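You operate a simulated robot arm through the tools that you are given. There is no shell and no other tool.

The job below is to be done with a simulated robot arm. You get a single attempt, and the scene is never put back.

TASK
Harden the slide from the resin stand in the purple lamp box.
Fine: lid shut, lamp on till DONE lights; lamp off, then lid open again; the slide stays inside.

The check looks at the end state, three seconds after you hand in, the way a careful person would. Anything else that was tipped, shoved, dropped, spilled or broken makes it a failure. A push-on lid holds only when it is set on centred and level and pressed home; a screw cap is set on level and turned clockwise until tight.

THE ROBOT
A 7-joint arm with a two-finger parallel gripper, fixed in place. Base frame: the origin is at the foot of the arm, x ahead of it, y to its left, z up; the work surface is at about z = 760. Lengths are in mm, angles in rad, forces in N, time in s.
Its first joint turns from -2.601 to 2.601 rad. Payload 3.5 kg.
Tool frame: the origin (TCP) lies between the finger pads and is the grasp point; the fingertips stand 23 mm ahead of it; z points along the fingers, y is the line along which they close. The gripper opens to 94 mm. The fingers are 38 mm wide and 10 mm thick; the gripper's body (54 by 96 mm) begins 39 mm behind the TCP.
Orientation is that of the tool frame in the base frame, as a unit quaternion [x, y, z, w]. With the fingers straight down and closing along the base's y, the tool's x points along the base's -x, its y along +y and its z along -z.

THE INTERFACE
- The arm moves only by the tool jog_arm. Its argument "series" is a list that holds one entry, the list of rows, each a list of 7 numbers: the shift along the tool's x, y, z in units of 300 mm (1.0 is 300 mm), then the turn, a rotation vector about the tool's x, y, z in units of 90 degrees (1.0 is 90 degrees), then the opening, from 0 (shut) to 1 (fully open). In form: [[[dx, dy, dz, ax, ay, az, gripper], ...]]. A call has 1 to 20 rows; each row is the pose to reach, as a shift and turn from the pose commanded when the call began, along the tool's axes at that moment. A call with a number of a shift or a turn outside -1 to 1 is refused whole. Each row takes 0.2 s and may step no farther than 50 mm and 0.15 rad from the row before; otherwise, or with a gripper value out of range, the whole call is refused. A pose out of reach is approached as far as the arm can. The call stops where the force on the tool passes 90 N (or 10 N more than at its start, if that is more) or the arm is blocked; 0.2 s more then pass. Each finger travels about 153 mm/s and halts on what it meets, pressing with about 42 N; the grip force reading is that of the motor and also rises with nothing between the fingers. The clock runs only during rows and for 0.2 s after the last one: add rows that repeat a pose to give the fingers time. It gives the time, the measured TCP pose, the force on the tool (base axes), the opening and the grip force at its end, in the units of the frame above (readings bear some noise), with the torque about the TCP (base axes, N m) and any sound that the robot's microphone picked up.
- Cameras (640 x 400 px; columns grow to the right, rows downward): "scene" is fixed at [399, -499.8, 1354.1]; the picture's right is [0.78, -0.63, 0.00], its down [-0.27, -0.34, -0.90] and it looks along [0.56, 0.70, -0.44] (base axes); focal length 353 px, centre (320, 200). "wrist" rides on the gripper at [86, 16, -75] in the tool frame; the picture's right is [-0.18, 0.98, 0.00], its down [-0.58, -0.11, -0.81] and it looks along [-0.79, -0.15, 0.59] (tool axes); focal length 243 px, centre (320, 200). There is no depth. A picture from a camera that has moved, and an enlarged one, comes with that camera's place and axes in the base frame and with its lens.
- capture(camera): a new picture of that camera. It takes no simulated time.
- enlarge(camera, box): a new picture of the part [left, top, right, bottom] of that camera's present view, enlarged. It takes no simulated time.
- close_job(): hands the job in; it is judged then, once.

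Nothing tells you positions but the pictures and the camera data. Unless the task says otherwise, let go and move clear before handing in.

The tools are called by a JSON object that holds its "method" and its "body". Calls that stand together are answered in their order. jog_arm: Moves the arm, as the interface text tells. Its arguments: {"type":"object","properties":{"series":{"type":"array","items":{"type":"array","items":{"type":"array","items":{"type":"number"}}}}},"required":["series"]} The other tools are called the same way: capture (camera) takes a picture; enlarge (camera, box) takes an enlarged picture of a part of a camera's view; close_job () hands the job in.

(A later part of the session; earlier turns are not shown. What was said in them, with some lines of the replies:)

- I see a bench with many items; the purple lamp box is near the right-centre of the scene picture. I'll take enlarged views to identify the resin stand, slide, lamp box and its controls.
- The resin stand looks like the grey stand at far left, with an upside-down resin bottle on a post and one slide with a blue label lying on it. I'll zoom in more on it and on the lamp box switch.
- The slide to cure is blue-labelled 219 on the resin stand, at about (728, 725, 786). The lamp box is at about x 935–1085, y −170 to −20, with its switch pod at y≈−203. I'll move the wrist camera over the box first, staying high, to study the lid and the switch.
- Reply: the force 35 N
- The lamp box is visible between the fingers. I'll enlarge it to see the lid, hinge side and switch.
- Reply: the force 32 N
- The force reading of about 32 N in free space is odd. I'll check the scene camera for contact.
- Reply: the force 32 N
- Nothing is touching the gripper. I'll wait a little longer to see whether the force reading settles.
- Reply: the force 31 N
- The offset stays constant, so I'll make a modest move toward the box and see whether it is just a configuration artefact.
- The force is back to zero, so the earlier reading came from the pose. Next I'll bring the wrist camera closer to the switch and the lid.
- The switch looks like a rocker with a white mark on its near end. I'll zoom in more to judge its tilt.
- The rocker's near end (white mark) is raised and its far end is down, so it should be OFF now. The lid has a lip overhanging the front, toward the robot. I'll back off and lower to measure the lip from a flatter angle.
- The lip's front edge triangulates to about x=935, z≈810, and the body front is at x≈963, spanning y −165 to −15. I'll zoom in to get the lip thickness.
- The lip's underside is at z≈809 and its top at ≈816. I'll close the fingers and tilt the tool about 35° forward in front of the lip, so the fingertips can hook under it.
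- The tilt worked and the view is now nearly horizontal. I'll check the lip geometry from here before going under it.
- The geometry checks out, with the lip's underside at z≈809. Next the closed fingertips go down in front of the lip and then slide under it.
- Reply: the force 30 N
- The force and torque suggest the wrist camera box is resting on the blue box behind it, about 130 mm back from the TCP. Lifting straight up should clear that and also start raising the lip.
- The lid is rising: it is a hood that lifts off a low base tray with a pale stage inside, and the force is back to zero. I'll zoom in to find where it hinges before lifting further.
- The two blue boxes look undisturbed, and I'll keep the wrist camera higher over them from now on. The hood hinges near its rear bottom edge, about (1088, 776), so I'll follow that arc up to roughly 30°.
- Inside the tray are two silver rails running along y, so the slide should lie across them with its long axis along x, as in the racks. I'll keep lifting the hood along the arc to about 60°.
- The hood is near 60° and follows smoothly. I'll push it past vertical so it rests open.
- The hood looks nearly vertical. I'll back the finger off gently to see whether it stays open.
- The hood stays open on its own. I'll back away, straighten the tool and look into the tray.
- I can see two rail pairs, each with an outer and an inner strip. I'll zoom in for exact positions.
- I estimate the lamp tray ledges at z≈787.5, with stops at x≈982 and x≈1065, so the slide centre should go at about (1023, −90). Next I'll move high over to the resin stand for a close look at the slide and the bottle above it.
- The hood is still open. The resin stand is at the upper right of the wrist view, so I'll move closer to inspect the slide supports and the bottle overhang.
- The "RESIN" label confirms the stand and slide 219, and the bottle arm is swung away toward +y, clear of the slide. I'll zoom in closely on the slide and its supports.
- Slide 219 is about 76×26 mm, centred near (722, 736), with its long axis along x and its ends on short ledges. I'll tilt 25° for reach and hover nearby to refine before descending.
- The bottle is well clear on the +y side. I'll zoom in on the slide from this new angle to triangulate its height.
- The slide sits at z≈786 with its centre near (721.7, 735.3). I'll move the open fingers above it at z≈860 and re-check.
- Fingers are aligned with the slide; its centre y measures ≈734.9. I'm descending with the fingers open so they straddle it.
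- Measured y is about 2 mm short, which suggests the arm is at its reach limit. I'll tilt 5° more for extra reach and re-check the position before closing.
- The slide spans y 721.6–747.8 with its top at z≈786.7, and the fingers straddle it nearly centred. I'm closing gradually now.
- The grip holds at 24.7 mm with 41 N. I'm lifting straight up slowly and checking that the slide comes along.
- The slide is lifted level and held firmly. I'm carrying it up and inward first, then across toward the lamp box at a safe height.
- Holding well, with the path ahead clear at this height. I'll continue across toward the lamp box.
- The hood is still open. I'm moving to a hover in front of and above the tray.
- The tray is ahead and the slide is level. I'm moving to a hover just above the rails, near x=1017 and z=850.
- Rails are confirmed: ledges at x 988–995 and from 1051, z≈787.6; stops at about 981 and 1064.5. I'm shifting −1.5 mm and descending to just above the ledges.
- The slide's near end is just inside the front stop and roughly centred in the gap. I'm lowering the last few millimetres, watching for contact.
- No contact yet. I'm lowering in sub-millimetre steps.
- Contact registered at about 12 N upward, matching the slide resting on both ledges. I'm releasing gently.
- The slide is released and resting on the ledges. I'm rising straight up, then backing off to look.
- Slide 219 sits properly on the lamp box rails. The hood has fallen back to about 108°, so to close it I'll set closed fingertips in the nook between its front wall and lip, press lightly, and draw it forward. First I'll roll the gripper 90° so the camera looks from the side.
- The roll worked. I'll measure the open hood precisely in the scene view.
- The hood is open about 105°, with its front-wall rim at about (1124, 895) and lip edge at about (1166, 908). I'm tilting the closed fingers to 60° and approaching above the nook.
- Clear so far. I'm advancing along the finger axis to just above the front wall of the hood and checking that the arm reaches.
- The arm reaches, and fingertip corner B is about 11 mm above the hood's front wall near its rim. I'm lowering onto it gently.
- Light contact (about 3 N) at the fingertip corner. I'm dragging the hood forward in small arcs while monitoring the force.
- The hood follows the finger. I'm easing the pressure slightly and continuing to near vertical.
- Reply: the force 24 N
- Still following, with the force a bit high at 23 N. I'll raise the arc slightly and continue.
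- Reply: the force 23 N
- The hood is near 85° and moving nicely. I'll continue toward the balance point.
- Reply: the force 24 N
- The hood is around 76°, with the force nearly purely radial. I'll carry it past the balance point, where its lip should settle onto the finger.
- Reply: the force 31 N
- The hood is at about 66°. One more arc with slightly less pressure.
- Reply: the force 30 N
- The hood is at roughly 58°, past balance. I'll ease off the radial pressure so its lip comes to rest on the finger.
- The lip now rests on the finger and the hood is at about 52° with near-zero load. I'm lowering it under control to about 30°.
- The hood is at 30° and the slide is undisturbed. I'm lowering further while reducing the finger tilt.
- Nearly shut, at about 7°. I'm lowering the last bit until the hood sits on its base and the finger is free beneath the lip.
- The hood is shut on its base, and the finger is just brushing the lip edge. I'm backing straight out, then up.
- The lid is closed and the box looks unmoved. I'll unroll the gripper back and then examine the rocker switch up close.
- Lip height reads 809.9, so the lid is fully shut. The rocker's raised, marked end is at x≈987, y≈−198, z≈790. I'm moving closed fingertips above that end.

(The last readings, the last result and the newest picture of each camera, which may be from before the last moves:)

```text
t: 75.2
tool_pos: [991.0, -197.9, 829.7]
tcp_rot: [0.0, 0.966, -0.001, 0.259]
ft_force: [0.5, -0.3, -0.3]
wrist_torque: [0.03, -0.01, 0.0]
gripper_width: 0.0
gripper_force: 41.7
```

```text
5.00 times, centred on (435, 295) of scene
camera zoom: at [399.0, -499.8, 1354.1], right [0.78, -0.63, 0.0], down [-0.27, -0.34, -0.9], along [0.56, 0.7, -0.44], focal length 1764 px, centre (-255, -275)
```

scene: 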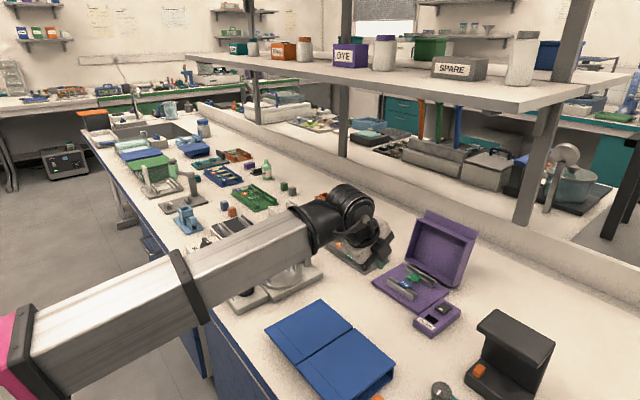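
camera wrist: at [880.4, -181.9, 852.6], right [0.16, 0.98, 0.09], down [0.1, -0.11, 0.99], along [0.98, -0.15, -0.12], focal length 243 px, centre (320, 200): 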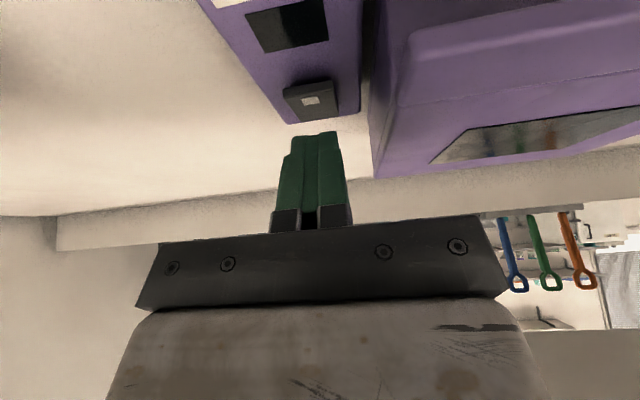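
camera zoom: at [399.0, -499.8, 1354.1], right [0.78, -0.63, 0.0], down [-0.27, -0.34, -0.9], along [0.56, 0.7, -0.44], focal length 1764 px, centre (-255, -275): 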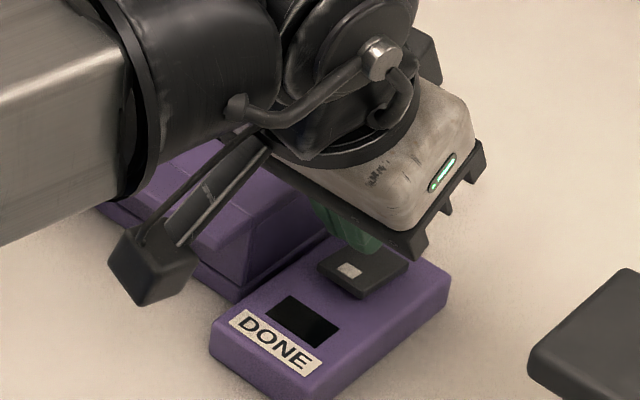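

Aligned over the raised end. I'm pressing down slowly until it toggles.

{"method": "jog_arm", "body": {"series": [[[0.01, 0, 0.0173, 0, 0, 0, 0], [0.02, 0, 0.0346, 0, 0, 0, 0], [0.025, 0, 0.0433, 0, 0, 0, 0], [0.0283, 0, 0.0491, 0, 0, 0, 0], [0.0317, 0, 0.0548, 0, 0, 0, 0]]]}}

{"method": "enlarge", "body": {"camera": "wrist", "box": [240, 60, 400, 180]}}

{"method": "enlarge", "body": {"camera": "scene", "box": [395, 255, 475, 335]}}

```text
t: 76.4
tool_pos: [991.9, -197.8, 815.9]
tcp_rot: [0.001, 0.965, -0.001, 0.263]
ft_force: [-6.4, -0.1, 58.2]
wrist_torque: [0.01, 0.45, 0.18]
gripper_width: 0.0
gripper_force: 42.6
```

```text
3.33 times, centred on (320, 120) of wrist
camera zoom: at [880.9, -181.9, 837.4], right [0.16, 0.98, 0.09], down [0.09, -0.11, 0.99], along [0.98, -0.15, -0.11], focal length 809 px, centre (320, 467)
```

zoom: 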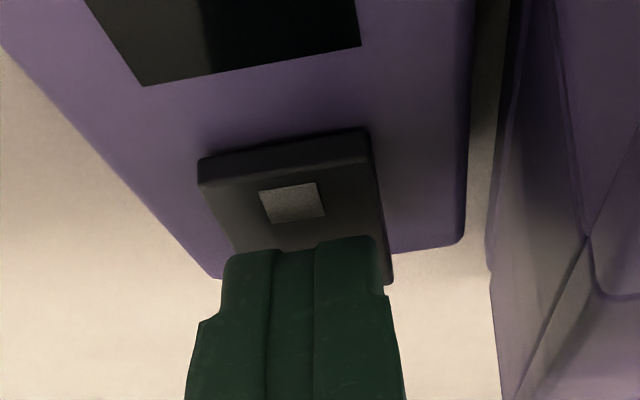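

```text
5.00 times, centred on (435, 295) of scene
camera zoom: at [399.0, -499.8, 1354.1], right [0.78, -0.63, 0.0], down [-0.27, -0.34, -0.9], along [0.56, 0.7, -0.44], focal length 1764 px, centre (-255, -275)
```

zoom: 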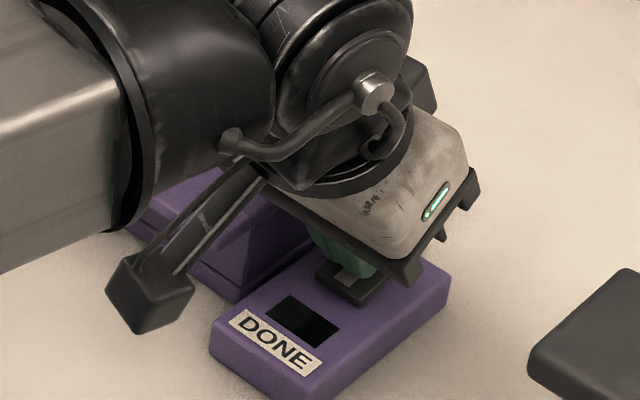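

The rocker's near end is now down and bottomed out at 58 N. I'll lift off and see if it stays toggled and the lamp lights.

{"method": "jog_arm", "body": {"series": [[[-0.015, 0, -0.026, 0, 0, 0, 0], [-0.0333, 0, -0.0577, 0, 0, 0, 0], [-0.0667, 0, -0.1155, 0, 0, 0, 0], [-0.0667, 0, -0.1155, 0, 0, 0, 0]]]}}

{"method": "capture", "body": {"camera": "wrist"}}

{"method": "enlarge", "body": {"camera": "wrist", "box": [230, 0, 420, 150]}}

{"method": "enlarge", "body": {"camera": "scene", "box": [350, 230, 480, 340]}}

```text
t: 77.4
tool_pos: [992.8, -196.4, 850.8]
tcp_rot: [0.0, 0.966, 0.0, 0.259]
ft_force: [-0.2, 0.6, -0.4]
wrist_torque: [-0.03, 0.01, -0.01]
gripper_width: 0.3
gripper_force: 42.0
```

```text
taken
camera wrist: at [882.2, -180.6, 873.4], right [0.16, 0.98, 0.09], down [0.1, -0.11, 0.99], along [0.98, -0.15, -0.12], focal length 243 px, centre (320, 200)
```

wrist: 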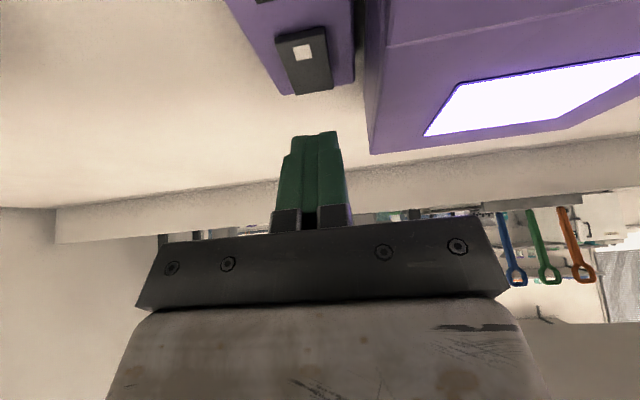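

```text
2.67 times, centred on (325, 75) of wrist
camera zoom: at [882.2, -180.6, 873.4], right [0.16, 0.98, 0.09], down [0.1, -0.11, 0.99], along [0.98, -0.15, -0.12], focal length 647 px, centre (307, 533)
```

zoom: 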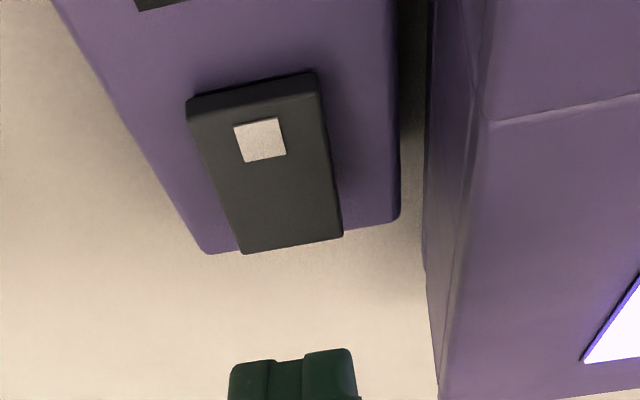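

```text
3.64 times, centred on (415, 285) of scene
camera zoom: at [399.0, -499.8, 1354.1], right [0.78, -0.63, 0.0], down [-0.27, -0.34, -0.9], along [0.56, 0.7, -0.44], focal length 1283 px, centre (-26, -109)
```

zoom: 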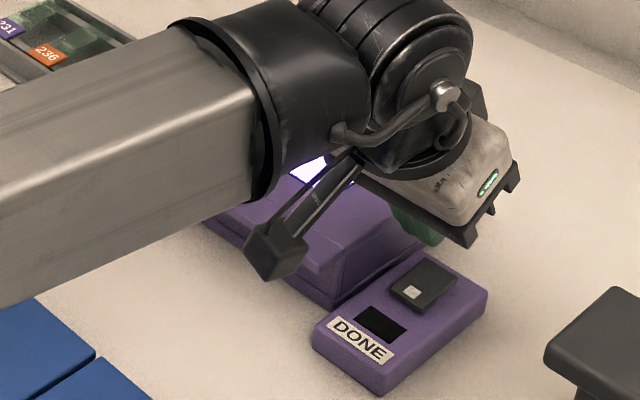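

The lamp is on; the window is glowing. I'm waiting in place for DONE to light.

{"method": "jog_arm", "body": {"series": [[[0, 0, 0, 0, 0, 0, 0], [0, 0, 0, 0, 0, 0, 0], [0, 0, 0, 0, 0, 0, 0], [0, 0, 0, 0, 0, 0, 0], [0, 0, 0, 0, 0, 0, 0], [0, 0, 0, 0, 0, 0, 0], [0, 0, 0, 0, 0, 0, 0], [0, 0, 0, 0, 0, 0, 0], [0, 0, 0, 0, 0, 0, 0], [0, 0, 0, 0, 0, 0, 0], [0, 0, 0, 0, 0, 0, 0], [0, 0, 0, 0, 0, 0, 0], [0, 0, 0, 0, 0, 0, 0], [0, 0, 0, 0, 0, 0, 0], [0, 0, 0, 0, 0, 0, 0]]]}}

{"method": "enlarge", "body": {"camera": "scene", "box": [400, 270, 480, 340]}}

```text
t: 80.6
tool_pos: [993.1, -197.4, 849.8]
tcp_rot: [-0.001, 0.966, 0.0, 0.258]
ft_force: [0.1, -0.4, 0.6]
wrist_torque: [0.03, -0.04, -0.01]
gripper_width: 0.2
gripper_force: 42.5
```

```text
5.71 times, centred on (440, 305) of scene
camera zoom: at [399.0, -499.8, 1354.1], right [0.78, -0.63, 0.0], down [-0.27, -0.34, -0.9], along [0.56, 0.7, -0.44], focal length 2016 px, centre (-366, -400)
```

zoom: 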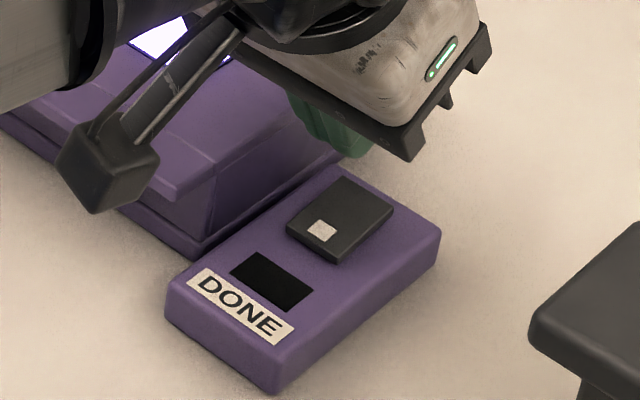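

DONE isn't lit yet. While waiting, I'll hover over the far end of the rocker, ready to switch off.

{"method": "jog_arm", "body": {"series": [[[-0.0272, -0.001, 0.0446, 0, 0, 0, 0], [-0.0544, -0.002, 0.0891, 0, 0, 0, 0], [-0.0544, -0.002, 0.0891, 0, 0, 0, 0], [-0.0544, -0.002, 0.0891, 0, 0, 0, 0], [-0.0544, -0.002, 0.0891, 0, 0, 0, 0], [-0.0544, -0.002, 0.0891, 0, 0, 0, 0], [-0.0544, -0.002, 0.0891, 0, 0, 0, 0], [-0.0544, -0.002, 0.0891, 0, 0, 0, 0], [-0.0544, -0.002, 0.0891, 0, 0, 0, 0], [-0.0544, -0.002, 0.0891, 0, 0, 0, 0], [-0.0544, -0.002, 0.0891, 0, 0, 0, 0], [-0.0544, -0.002, 0.0891, 0, 0, 0, 0], [-0.0544, -0.002, 0.0891, 0, 0, 0, 0], [-0.0544, -0.002, 0.0891, 0, 0, 0, 0], [-0.0544, -0.002, 0.0891, 0, 0, 0, 0], [-0.0544, -0.002, 0.0891, 0, 0, 0, 0]]]}}

{"method": "enlarge", "body": {"camera": "scene", "box": [400, 270, 480, 340]}}

{"method": "enlarge", "body": {"camera": "wrist", "box": [230, 40, 420, 180]}}

```text
t: 84.0
tool_pos: [1020.6, -197.7, 836.2]
tcp_rot: [-0.001, 0.966, 0.0, 0.259]
ft_force: [0.4, 0.6, 0.1]
wrist_torque: [0.01, -0.03, 0.01]
gripper_width: 0.4
gripper_force: 41.7
```

```text
5.71 times, centred on (440, 305) of scene
camera zoom: at [399.0, -499.8, 1354.1], right [0.78, -0.63, 0.0], down [-0.27, -0.34, -0.9], along [0.56, 0.7, -0.44], focal length 2016 px, centre (-366, -400)
```

zoom: 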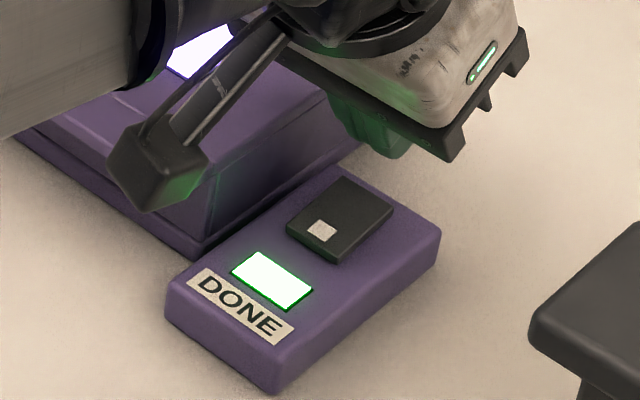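

```text
2.86 times, centred on (325, 110) of wrist
camera zoom: at [910.3, -181.9, 858.6], right [0.16, 0.98, 0.09], down [0.1, -0.11, 0.99], along [0.98, -0.15, -0.12], focal length 693 px, centre (306, 457)
```

zoom: 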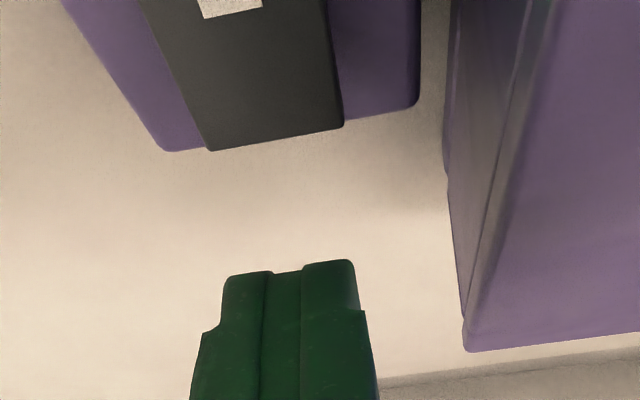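

DONE is lit. I'm pressing the far end of the rocker now to switch the lamp off.

{"method": "jog_arm", "body": {"series": [[[0.0145, 0, 0.0185, 0, 0, 0, 0], [0.0291, 0, 0.0371, 0, 0, 0, 0], [0.0358, 0, 0.0486, 0, 0, 0, 0], [0.0391, 0, 0.0544, 0, 0, 0, 0], [0.0424, 0, 0.0602, 0, 0, 0, 0], [0.0458, 0, 0.0659, 0, 0, 0, 0]]]}}

{"method": "enlarge", "body": {"camera": "scene", "box": [380, 250, 480, 340]}}

{"method": "enlarge", "body": {"camera": "wrist", "box": [230, 40, 420, 180]}}

```text
t: 85.4
tool_pos: [1017.6, -198.2, 816.6]
tcp_rot: [-0.001, 0.965, 0.0, 0.262]
ft_force: [-2.1, -3.4, 40.3]
wrist_torque: [-0.03, 0.21, 0.44]
gripper_width: 0.0
gripper_force: 42.1
```

```text
4.44 times, centred on (430, 295) of scene
camera zoom: at [399.0, -499.8, 1354.1], right [0.78, -0.63, 0.0], down [-0.27, -0.34, -0.9], along [0.56, 0.7, -0.44], focal length 1568 px, centre (-169, -222)
```

zoom: 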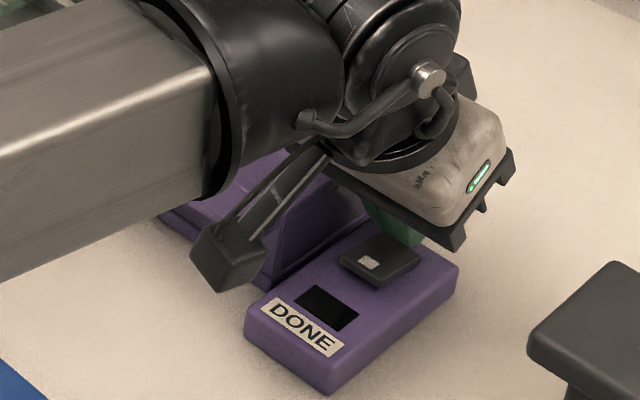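

```text
2.86 times, centred on (325, 110) of wrist
camera zoom: at [907.2, -182.2, 837.7], right [0.16, 0.98, 0.09], down [0.09, -0.11, 0.99], along [0.98, -0.15, -0.11], focal length 693 px, centre (306, 457)
```

zoom: 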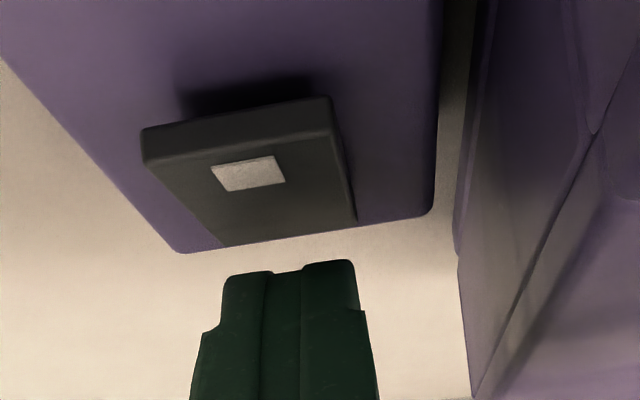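

The rocker flipped back, with its near end raised. I'll lift off and verify the lamp is off.

{"method": "jog_arm", "body": {"series": [[[-0.0167, 0, -0.0289, 0, 0, 0, 0], [-0.05, 0, -0.0866, 0, 0, 0, 0], [-0.1, 0, -0.1732, 0, 0, 0, 0], [0.02, 0.06, -0.2425, 0, 0, 0, 0], [0.14, 0.12, -0.3118, 0, 0, 0, 0], [0.26, 0.18, -0.381, 0, 0, 0, 0], [0.26, 0.18, -0.381, 0, 0, 0, 0]]]}}

{"method": "capture", "body": {"camera": "wrist"}}

{"method": "capture", "body": {"camera": "scene"}}

{"method": "enlarge", "body": {"camera": "scene", "box": [360, 235, 480, 340]}}

```text
t: 87.0
tool_pos: [891.5, -143.3, 872.7]
tcp_rot: [0.001, 0.966, 0.0, 0.259]
ft_force: [0.1, 0.7, 1.4]
wrist_torque: [0.0, -0.04, -0.02]
gripper_width: 0.0
gripper_force: 42.0
```

```text
taken
camera wrist: at [781.7, -127.9, 895.3], right [0.16, 0.98, 0.09], down [0.1, -0.11, 0.99], along [0.98, -0.15, -0.12], focal length 243 px, centre (320, 200)
```

wrist: 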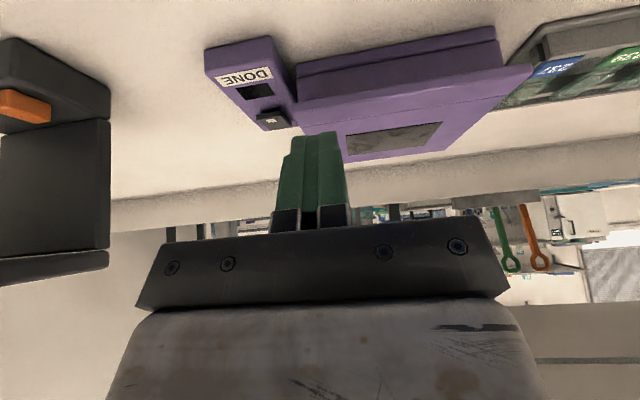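

```text
taken
```

scene: 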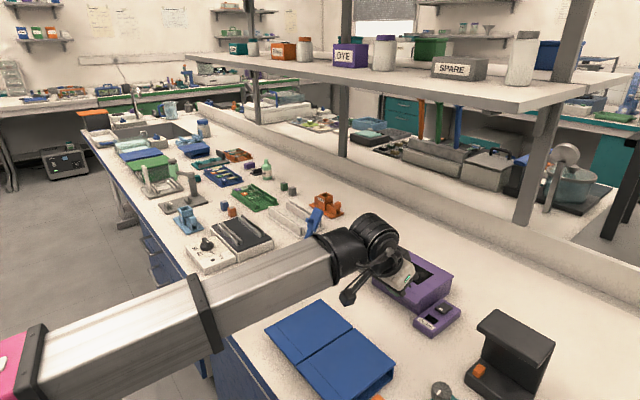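

```text
3.81 times, centred on (420, 288) of scene
camera zoom: at [399.0, -499.8, 1354.1], right [0.78, -0.63, 0.0], down [-0.27, -0.34, -0.9], along [0.56, 0.7, -0.44], focal length 1344 px, centre (-61, -133)
```

zoom: 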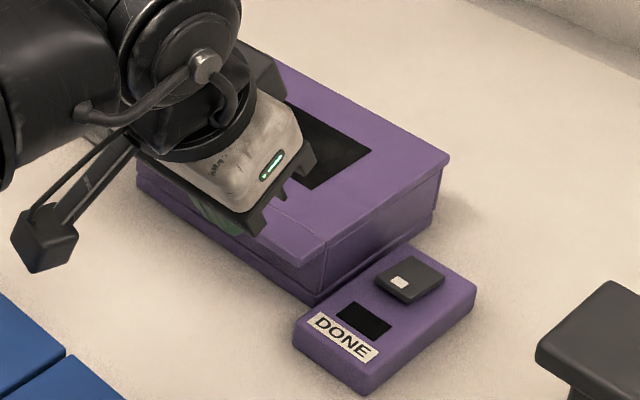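

The lamp is off and the rocker is back in OFF. Next I'll reopen the lid: roll the gripper 90° again, which keeps the wrist camera high, before hooking under the lip.

{"method": "jog_arm", "body": {"series": [[[-0.01, 0.04, -0.035, 0, 0, 0, 0], [-0.02, 0.08, -0.07, 0, 0, 0, 0], [-0.03, 0.12, -0.1, 0, 0, 0.0909, 0], [-0.0378, 0.17, -0.1321, 0, 0, 0.1818, 0], [-0.0378, 0.17, -0.1321, 0, 0, 0.2727, 0], [-0.0378, 0.17, -0.1321, 0, 0, 0.3636, 0], [-0.0378, 0.17, -0.1321, 0, 0, 0.4545, 0], [-0.0378, 0.17, -0.1321, 0, 0, 0.5455, 0], [-0.0378, 0.17, -0.1321, 0, 0, 0.6364, 0], [-0.0378, 0.17, -0.1321, 0, 0, 0.7273, 0], [-0.0378, 0.17, -0.1321, 0, 0, 0.8182, 0], [-0.0378, 0.17, -0.1321, 0, 0, 0.9091, 0], [-0.0378, 0.17, -0.1321, 0, 0, 1.0, 0], [-0.0378, 0.17, -0.1321, 0, 0, 1.0, 0]]]}}

{"method": "capture", "body": {"camera": "wrist"}}

```text
t: 90.0
tool_pos: [883.7, -93.2, 911.5]
tcp_rot: [0.684, 0.682, 0.183, 0.183]
ft_force: [-0.1, -1.2, 0.0]
wrist_torque: [-0.01, -0.04, -0.01]
gripper_width: 0.1
gripper_force: 41.5
```

```text
taken
camera wrist: at [861.4, -7.1, 985.5], right [0.85, -0.19, 0.49], down [-0.5, -0.58, 0.64], along [0.17, -0.79, -0.59], focal length 243 px, centre (320, 200)
```

wrist: 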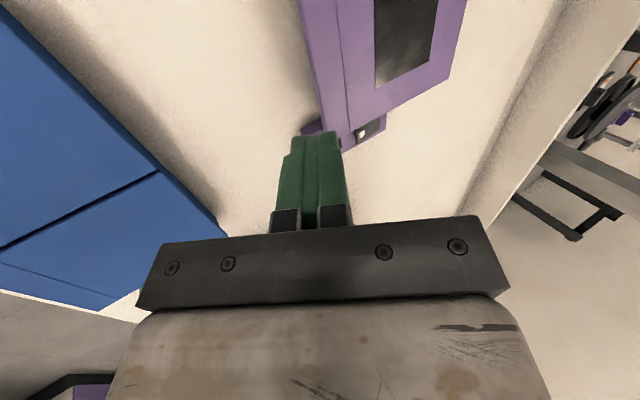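

The lid is shut and lamp off. I'm moving to the pre-hook pose in front of the lip at about 40° tilt.

{"method": "jog_arm", "body": {"series": [[[0.002, -0.0341, 0.0592, -0.0556, 0, 0, 0], [0.004, -0.0683, 0.1184, -0.1111, 0, 0, 0], [0.004, -0.0683, 0.1184, -0.1111, 0, 0, 0]]]}}

{"method": "jog_arm", "body": {"series": [[[0, -0.0592, 0.0939, 0, 0, 0, 0], [0, -0.108, 0.1712, 0, 0, 0, 0], [0, -0.108, 0.1712, 0, 0, 0, 0]]]}}

{"method": "enlarge", "body": {"camera": "wrist", "box": [220, 0, 480, 200]}}

{"method": "enlarge", "body": {"camera": "scene", "box": [325, 220, 475, 340]}}

```text
t: 90.8
tool_pos: [884.0, -91.9, 870.7]
tcp_rot: [0.665, 0.664, 0.242, 0.243]
ft_force: [-0.3, 0.3, -0.7]
wrist_torque: [-0.02, 0.01, 0.01]
gripper_width: 0.0
gripper_force: 41.9
```

```text
t: 91.6
tool_pos: [892.1, -90.2, 811.6]
tcp_rot: [0.665, 0.664, 0.242, 0.242]
ft_force: [-0.4, -0.6, 0.1]
wrist_torque: [0.02, -0.04, -0.03]
gripper_width: 0.3
gripper_force: 41.5
```

```text
2.00 times, centred on (350, 100) of wrist
camera zoom: at [858.1, -4.8, 880.1], right [0.75, -0.18, 0.63], down [-0.6, -0.58, 0.55], along [0.27, -0.79, -0.55], focal length 485 px, centre (260, 400)
```

zoom: 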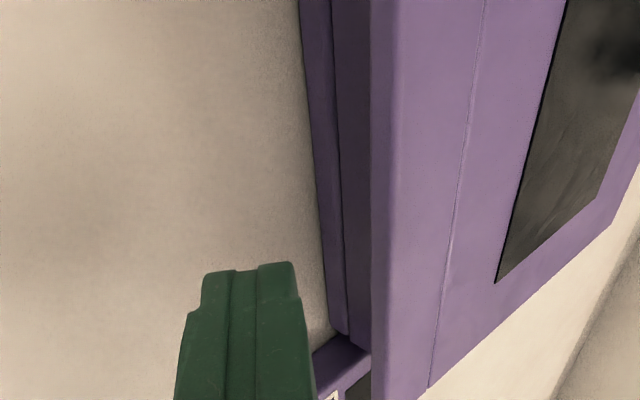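

```text
3.33 times, centred on (400, 280) of scene
camera zoom: at [399.0, -499.8, 1354.1], right [0.78, -0.63, 0.0], down [-0.27, -0.34, -0.9], along [0.56, 0.7, -0.44], focal length 1176 px, centre (53, -67)
```

zoom: 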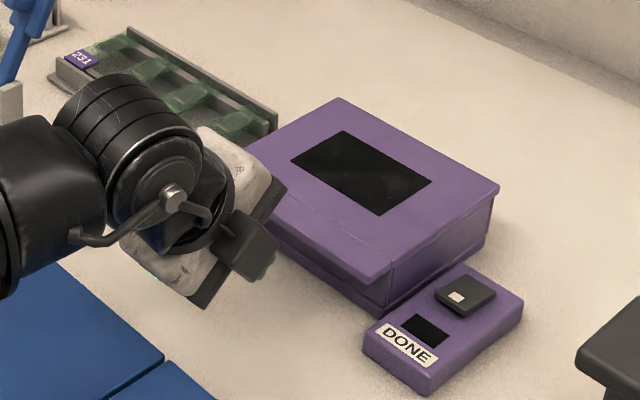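

The fingertips are in front of the lip, slightly below it. I'm sliding forward under the lip.

{"method": "jog_arm", "body": {"series": [[[0, -0.0081, 0.0097, 0, 0, 0, 0], [0, 0.0302, 0.0419, 0, 0, 0, 0], [0, 0.0487, 0.0574, 0, 0, 0, 0], [0, 0.0672, 0.0729, 0, 0, 0, 0], [0, 0.0672, 0.0729, 0, 0, 0, 0]]]}}

{"method": "enlarge", "body": {"camera": "wrist", "box": [220, 0, 480, 200]}}

```text
t: 92.8
tool_pos: [923.0, -91.0, 807.7]
tcp_rot: [0.664, 0.664, 0.242, 0.242]
ft_force: [0.6, -0.2, 0.7]
wrist_torque: [0.0, 0.02, -0.03]
gripper_width: 0.2
gripper_force: 41.7
```

```text
2.00 times, centred on (350, 100) of wrist
camera zoom: at [887.8, -5.0, 875.7], right [0.75, -0.18, 0.63], down [-0.6, -0.58, 0.55], along [0.27, -0.79, -0.55], focal length 485 px, centre (260, 400)
```

zoom: 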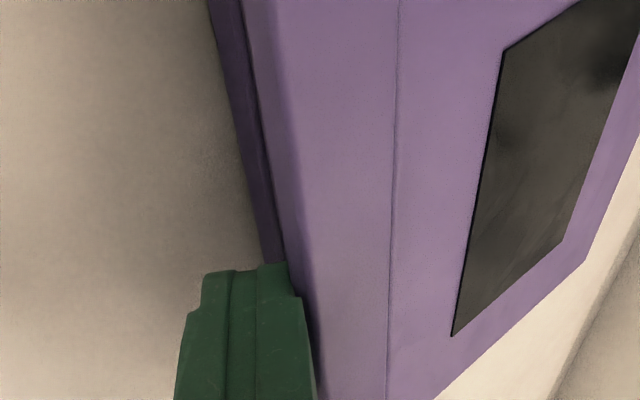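

The tip is under the lip with no load. I'm lifting along the arc, reversing the closing path.

{"method": "jog_arm", "body": {"series": [[[0, 0.0267, -0.0163, -0.0278, 0, 0, 0], [0, 0.0552, -0.032, -0.0556, 0, 0, 0], [0, 0.087, -0.047, -0.0833, 0, 0, 0], [0, 0.1193, -0.0622, -0.1111, 0, 0, 0], [0, 0.1491, -0.0718, -0.1389, 0, 0, 0], [0, 0.1789, -0.0814, -0.1667, 0, 0, 0], [0, 0.2148, -0.086, -0.1944, 0, 0, 0], [0, 0.2507, -0.0907, -0.2222, 0, 0, 0], [0, 0.2507, -0.0907, -0.2222, 0, 0, 0]]]}}

{"method": "enlarge", "body": {"camera": "wrist", "box": [200, 40, 400, 200]}}

{"method": "enlarge", "body": {"camera": "scene", "box": [355, 200, 475, 320]}}

```text
t: 94.8
tool_pos: [961.4, -91.0, 875.2]
tcp_rot: [0.613, 0.612, 0.354, 0.353]
ft_force: [1.1, 0.1, 0.3]
wrist_torque: [-0.03, -0.01, 0.02]
gripper_width: 0.1
gripper_force: 42.0
```

```text
2.50 times, centred on (300, 120) of wrist
camera zoom: at [906.5, -5.0, 928.1], right [0.49, -0.18, 0.85], down [-0.75, -0.58, 0.31], along [0.44, -0.79, -0.42], focal length 606 px, centre (370, 400)
```

zoom: 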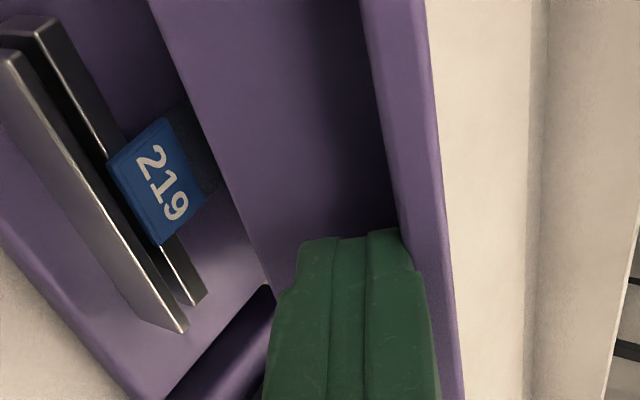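

```text
3.33 times, centred on (415, 260) of scene
camera zoom: at [399.0, -499.8, 1354.1], right [0.78, -0.63, 0.0], down [-0.27, -0.34, -0.9], along [0.56, 0.7, -0.44], focal length 1176 px, centre (3, 0)
```

zoom: 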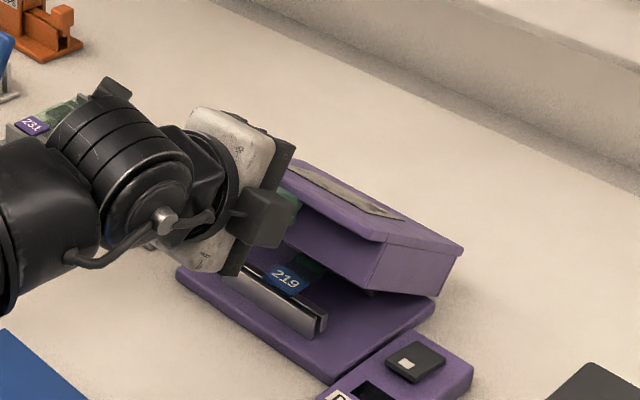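

The slide is still in place. I'm continuing to lift along the arc.

{"method": "jog_arm", "body": {"series": [[[0, 0.032, 0.007, 0, 0, 0, 0], [0, 0.0639, 0.0147, 0, 0, 0, 0], [0, 0.0905, 0.0267, 0, 0, 0, 0], [0, 0.117, 0.0387, 0, 0, 0, 0], [0, 0.1433, 0.0508, 0, 0, 0, 0], [0, 0.1695, 0.063, 0, 0, 0, 0], [0, 0.1967, 0.0827, 0, 0, 0, 0], [0, 0.2239, 0.1024, 0, 0, 0, 0], [0, 0.2474, 0.1271, 0, 0, 0, 0], [0, 0.2709, 0.1519, 0, 0, 0, 0], [0, 0.2709, 0.1519, 0, 0, 0, 0]]]}}

{"method": "enlarge", "body": {"camera": "wrist", "box": [200, 40, 400, 200]}}

{"method": "enlarge", "body": {"camera": "scene", "box": [375, 180, 495, 300]}}

```text
t: 97.2
tool_pos: [1040.9, -92.6, 925.3]
tcp_rot: [0.612, 0.613, 0.353, 0.353]
ft_force: [0.8, -0.4, 0.3]
wrist_torque: [0.0, -0.04, 0.03]
gripper_width: 0.0
gripper_force: 42.0
```

```text
2.50 times, centred on (300, 120) of wrist
camera zoom: at [987.0, -5.1, 976.7], right [0.49, -0.18, 0.85], down [-0.75, -0.58, 0.31], along [0.44, -0.79, -0.42], focal length 606 px, centre (370, 400)
```

zoom: 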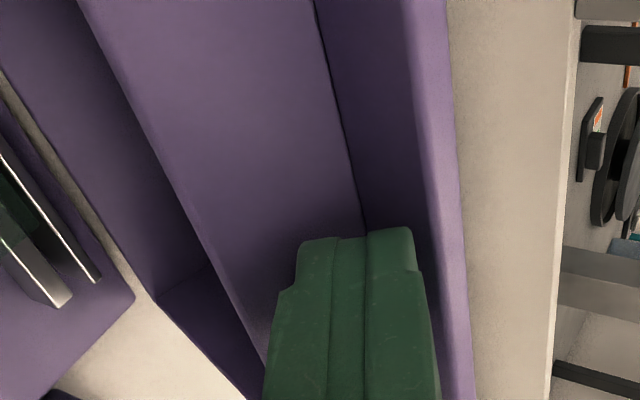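

```text
3.33 times, centred on (435, 240) of scene
camera zoom: at [399.0, -499.8, 1354.1], right [0.78, -0.63, 0.0], down [-0.27, -0.34, -0.9], along [0.56, 0.7, -0.44], focal length 1176 px, centre (-63, 67)
```

zoom: 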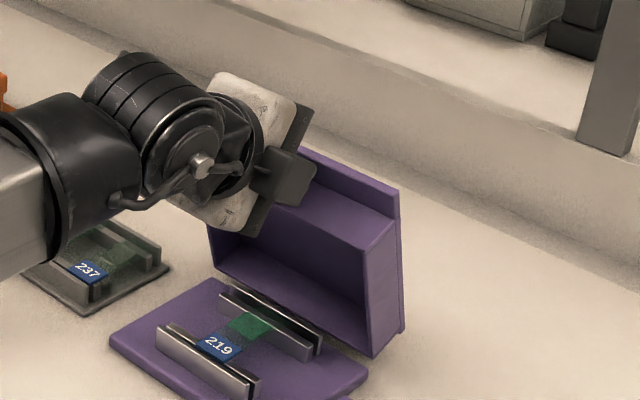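

The hood is near 70°, and the resin patch now looks cured (darker). I'm pushing it past balance so it rests open.

{"method": "jog_arm", "body": {"series": [[[0, 0.0175, 0.0242, 0, 0, 0, 0], [0, 0.0349, 0.0484, 0, 0, 0, 0], [0, 0.0494, 0.0745, 0, 0, 0, 0], [0, 0.0638, 0.1006, 0, 0, 0, 0], [0, 0.0638, 0.1006, 0, 0, 0, 0], [0, 0.0638, 0.1006, 0, 0, 0, 0]]]}}

{"method": "enlarge", "body": {"camera": "scene", "box": [375, 180, 495, 300]}}

{"method": "enlarge", "body": {"camera": "wrist", "box": [200, 40, 400, 200]}}

```text
t: 98.6
tool_pos: [1077.3, -91.9, 927.1]
tcp_rot: [0.613, 0.612, 0.354, 0.354]
ft_force: [0.4, 0.2, 0.9]
wrist_torque: [-0.02, 0.0, 0.03]
gripper_width: 0.0
gripper_force: 41.8
```

```text
3.33 times, centred on (435, 240) of scene
camera zoom: at [399.0, -499.8, 1354.1], right [0.78, -0.63, 0.0], down [-0.27, -0.34, -0.9], along [0.56, 0.7, -0.44], focal length 1176 px, centre (-63, 67)
```

zoom: 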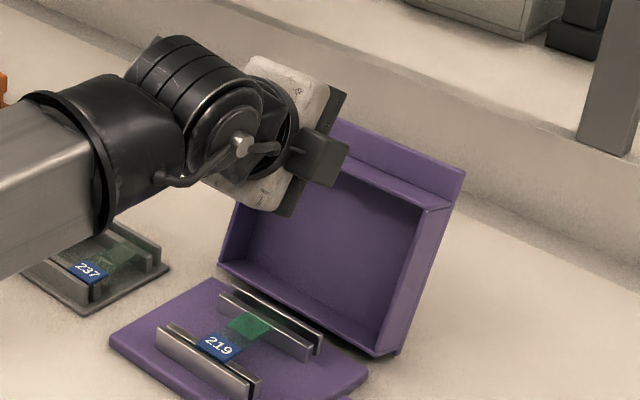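

```text
2.50 times, centred on (300, 120) of wrist
camera zoom: at [1022.2, -6.0, 978.6], right [0.49, -0.18, 0.85], down [-0.75, -0.58, 0.31], along [0.44, -0.79, -0.42], focal length 606 px, centre (370, 400)
```

zoom: 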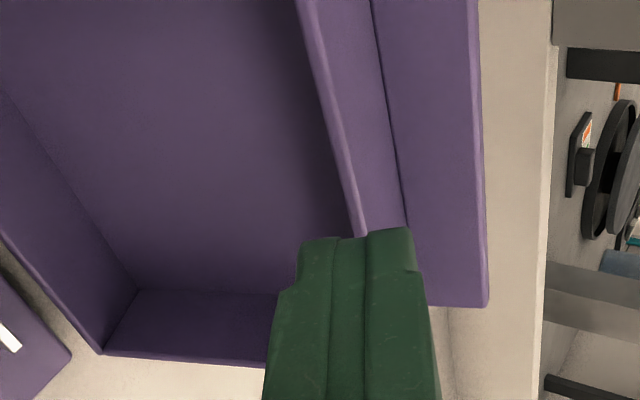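

The hood is fully open on its stop again. I'm retreating along the finger axis and up, then taking final checks.

{"method": "jog_arm", "body": {"series": [[[0, 0.02, -0.08, 0, 0, 0, 0], [0, 0.05, -0.22, 0, 0, 0, 0], [0, 0.1, -0.36, 0, 0, 0, 0], [0, 0.15, -0.5, 0, 0, 0, 0], [0, 0.2, -0.64, 0, 0, 0, 0], [0, 0.2, -0.64, 0, 0, 0, 0]]]}}

{"method": "capture", "body": {"camera": "scene"}}

{"method": "enlarge", "body": {"camera": "scene", "box": [370, 200, 480, 340]}}

{"method": "capture", "body": {"camera": "wrist"}}

```text
t: 100.0
tool_pos: [939.5, -92.2, 1073.3]
tcp_rot: [0.612, 0.613, 0.353, 0.353]
ft_force: [-0.5, -0.4, 0.3]
wrist_torque: [0.02, 0.01, 0.01]
gripper_width: 0.0
gripper_force: 42.1
```

```text
taken
```

scene: 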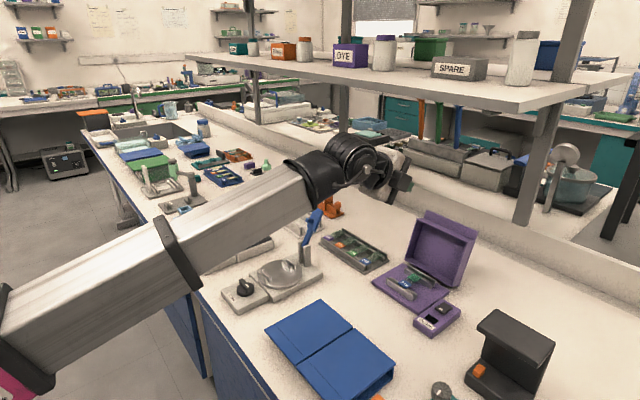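

```text
2.86 times, centred on (425, 270) of scene
camera zoom: at [399.0, -499.8, 1354.1], right [0.78, -0.63, 0.0], down [-0.27, -0.34, -0.9], along [0.56, 0.7, -0.44], focal length 1008 px, centre (20, 0)
```

zoom: 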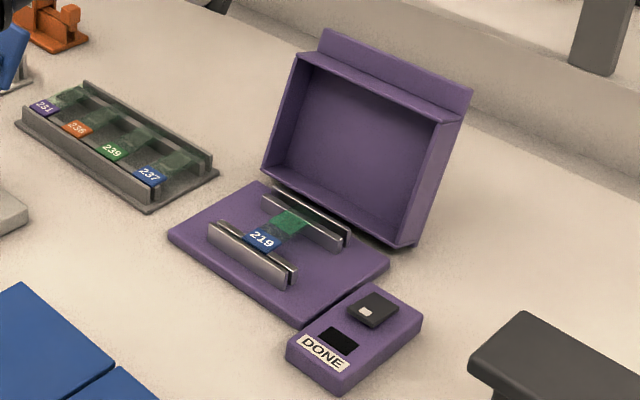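

```text
taken
camera wrist: at [884.3, -6.5, 1125.9], right [0.49, -0.18, 0.85], down [-0.75, -0.58, 0.31], along [0.44, -0.79, -0.42], focal length 243 px, centre (320, 200)
```

wrist: 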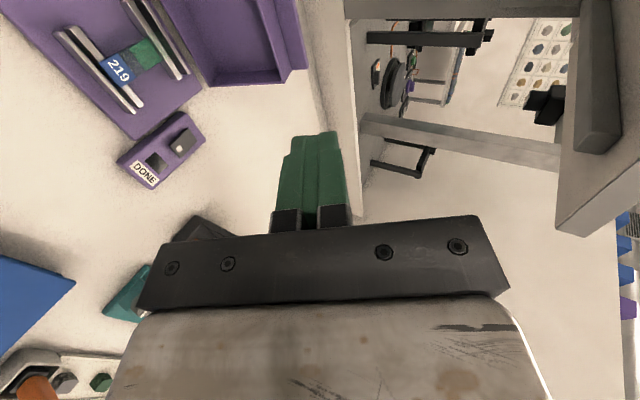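

The slide is inside with cured resin, the lid is open, the lamp is off and the arm is clear. One last check of the resin stand and blue boxes before handing in.

{"method": "enlarge", "body": {"camera": "scene", "box": [110, 130, 290, 260]}}

{"method": "enlarge", "body": {"camera": "scene", "box": [220, 200, 420, 400]}}

```text
3.08 times, centred on (200, 195) of scene
camera zoom: at [399.0, -499.8, 1354.1], right [0.78, -0.63, 0.0], down [-0.27, -0.34, -0.9], along [0.56, 0.7, -0.44], focal length 1086 px, centre (689, 215)
```

zoom: 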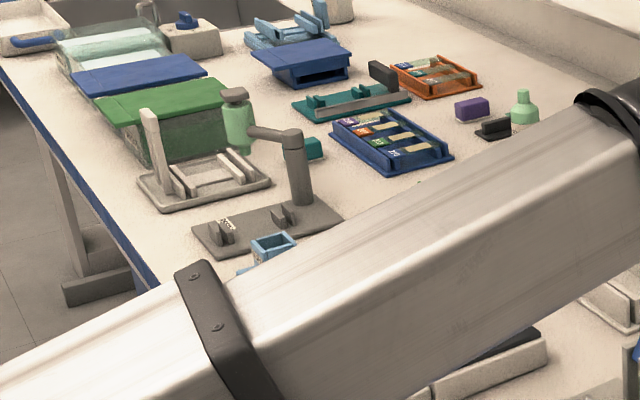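

```text
2.00 times, centred on (320, 300) of scene
camera zoom: at [399.0, -499.8, 1354.1], right [0.78, -0.63, 0.0], down [-0.27, -0.34, -0.9], along [0.56, 0.7, -0.44], focal length 706 px, centre (320, 0)
```

zoom: 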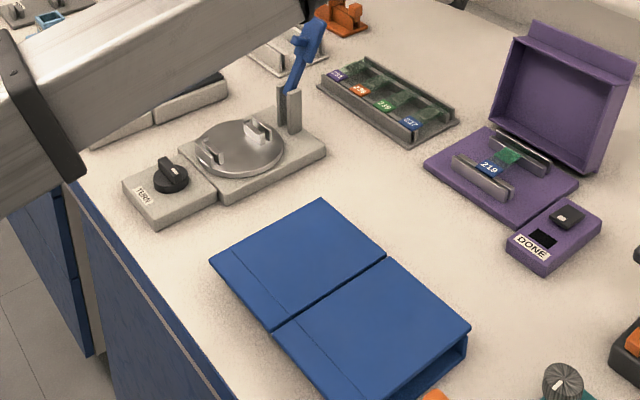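

Everything looks right: slide 219 is cured and resting inside the lamp box, the lamp is off, the lid is open, and nothing else looks disturbed. The gripper holds nothing and is clear of the box, so I'm handing in.

{"method": "close_job", "body": {}}

```text
The job is handed in.
```

Slide 219 from the resin stand is cured and lying inside the purple lamp box. The lamp is off and the lid is open again.

- **Curing:** I shut the lid, switched the lamp on, and waited until DONE lit. Then I switched the lamp off and reopened the lid, in that order. The resin patch changed from bright wet green to a duller, darker green.
- **One contact to know about:** on the first lid opening, the wrist camera seems to have rested on one of the blue boxes, at about 30 N. In the pictures afterwards the boxes look unmoved.
- **Everything else:** nothing else looks shifted in the last pictures, and the arm is clear of the box. I can't see how the check judged it, only that the job is handed in.
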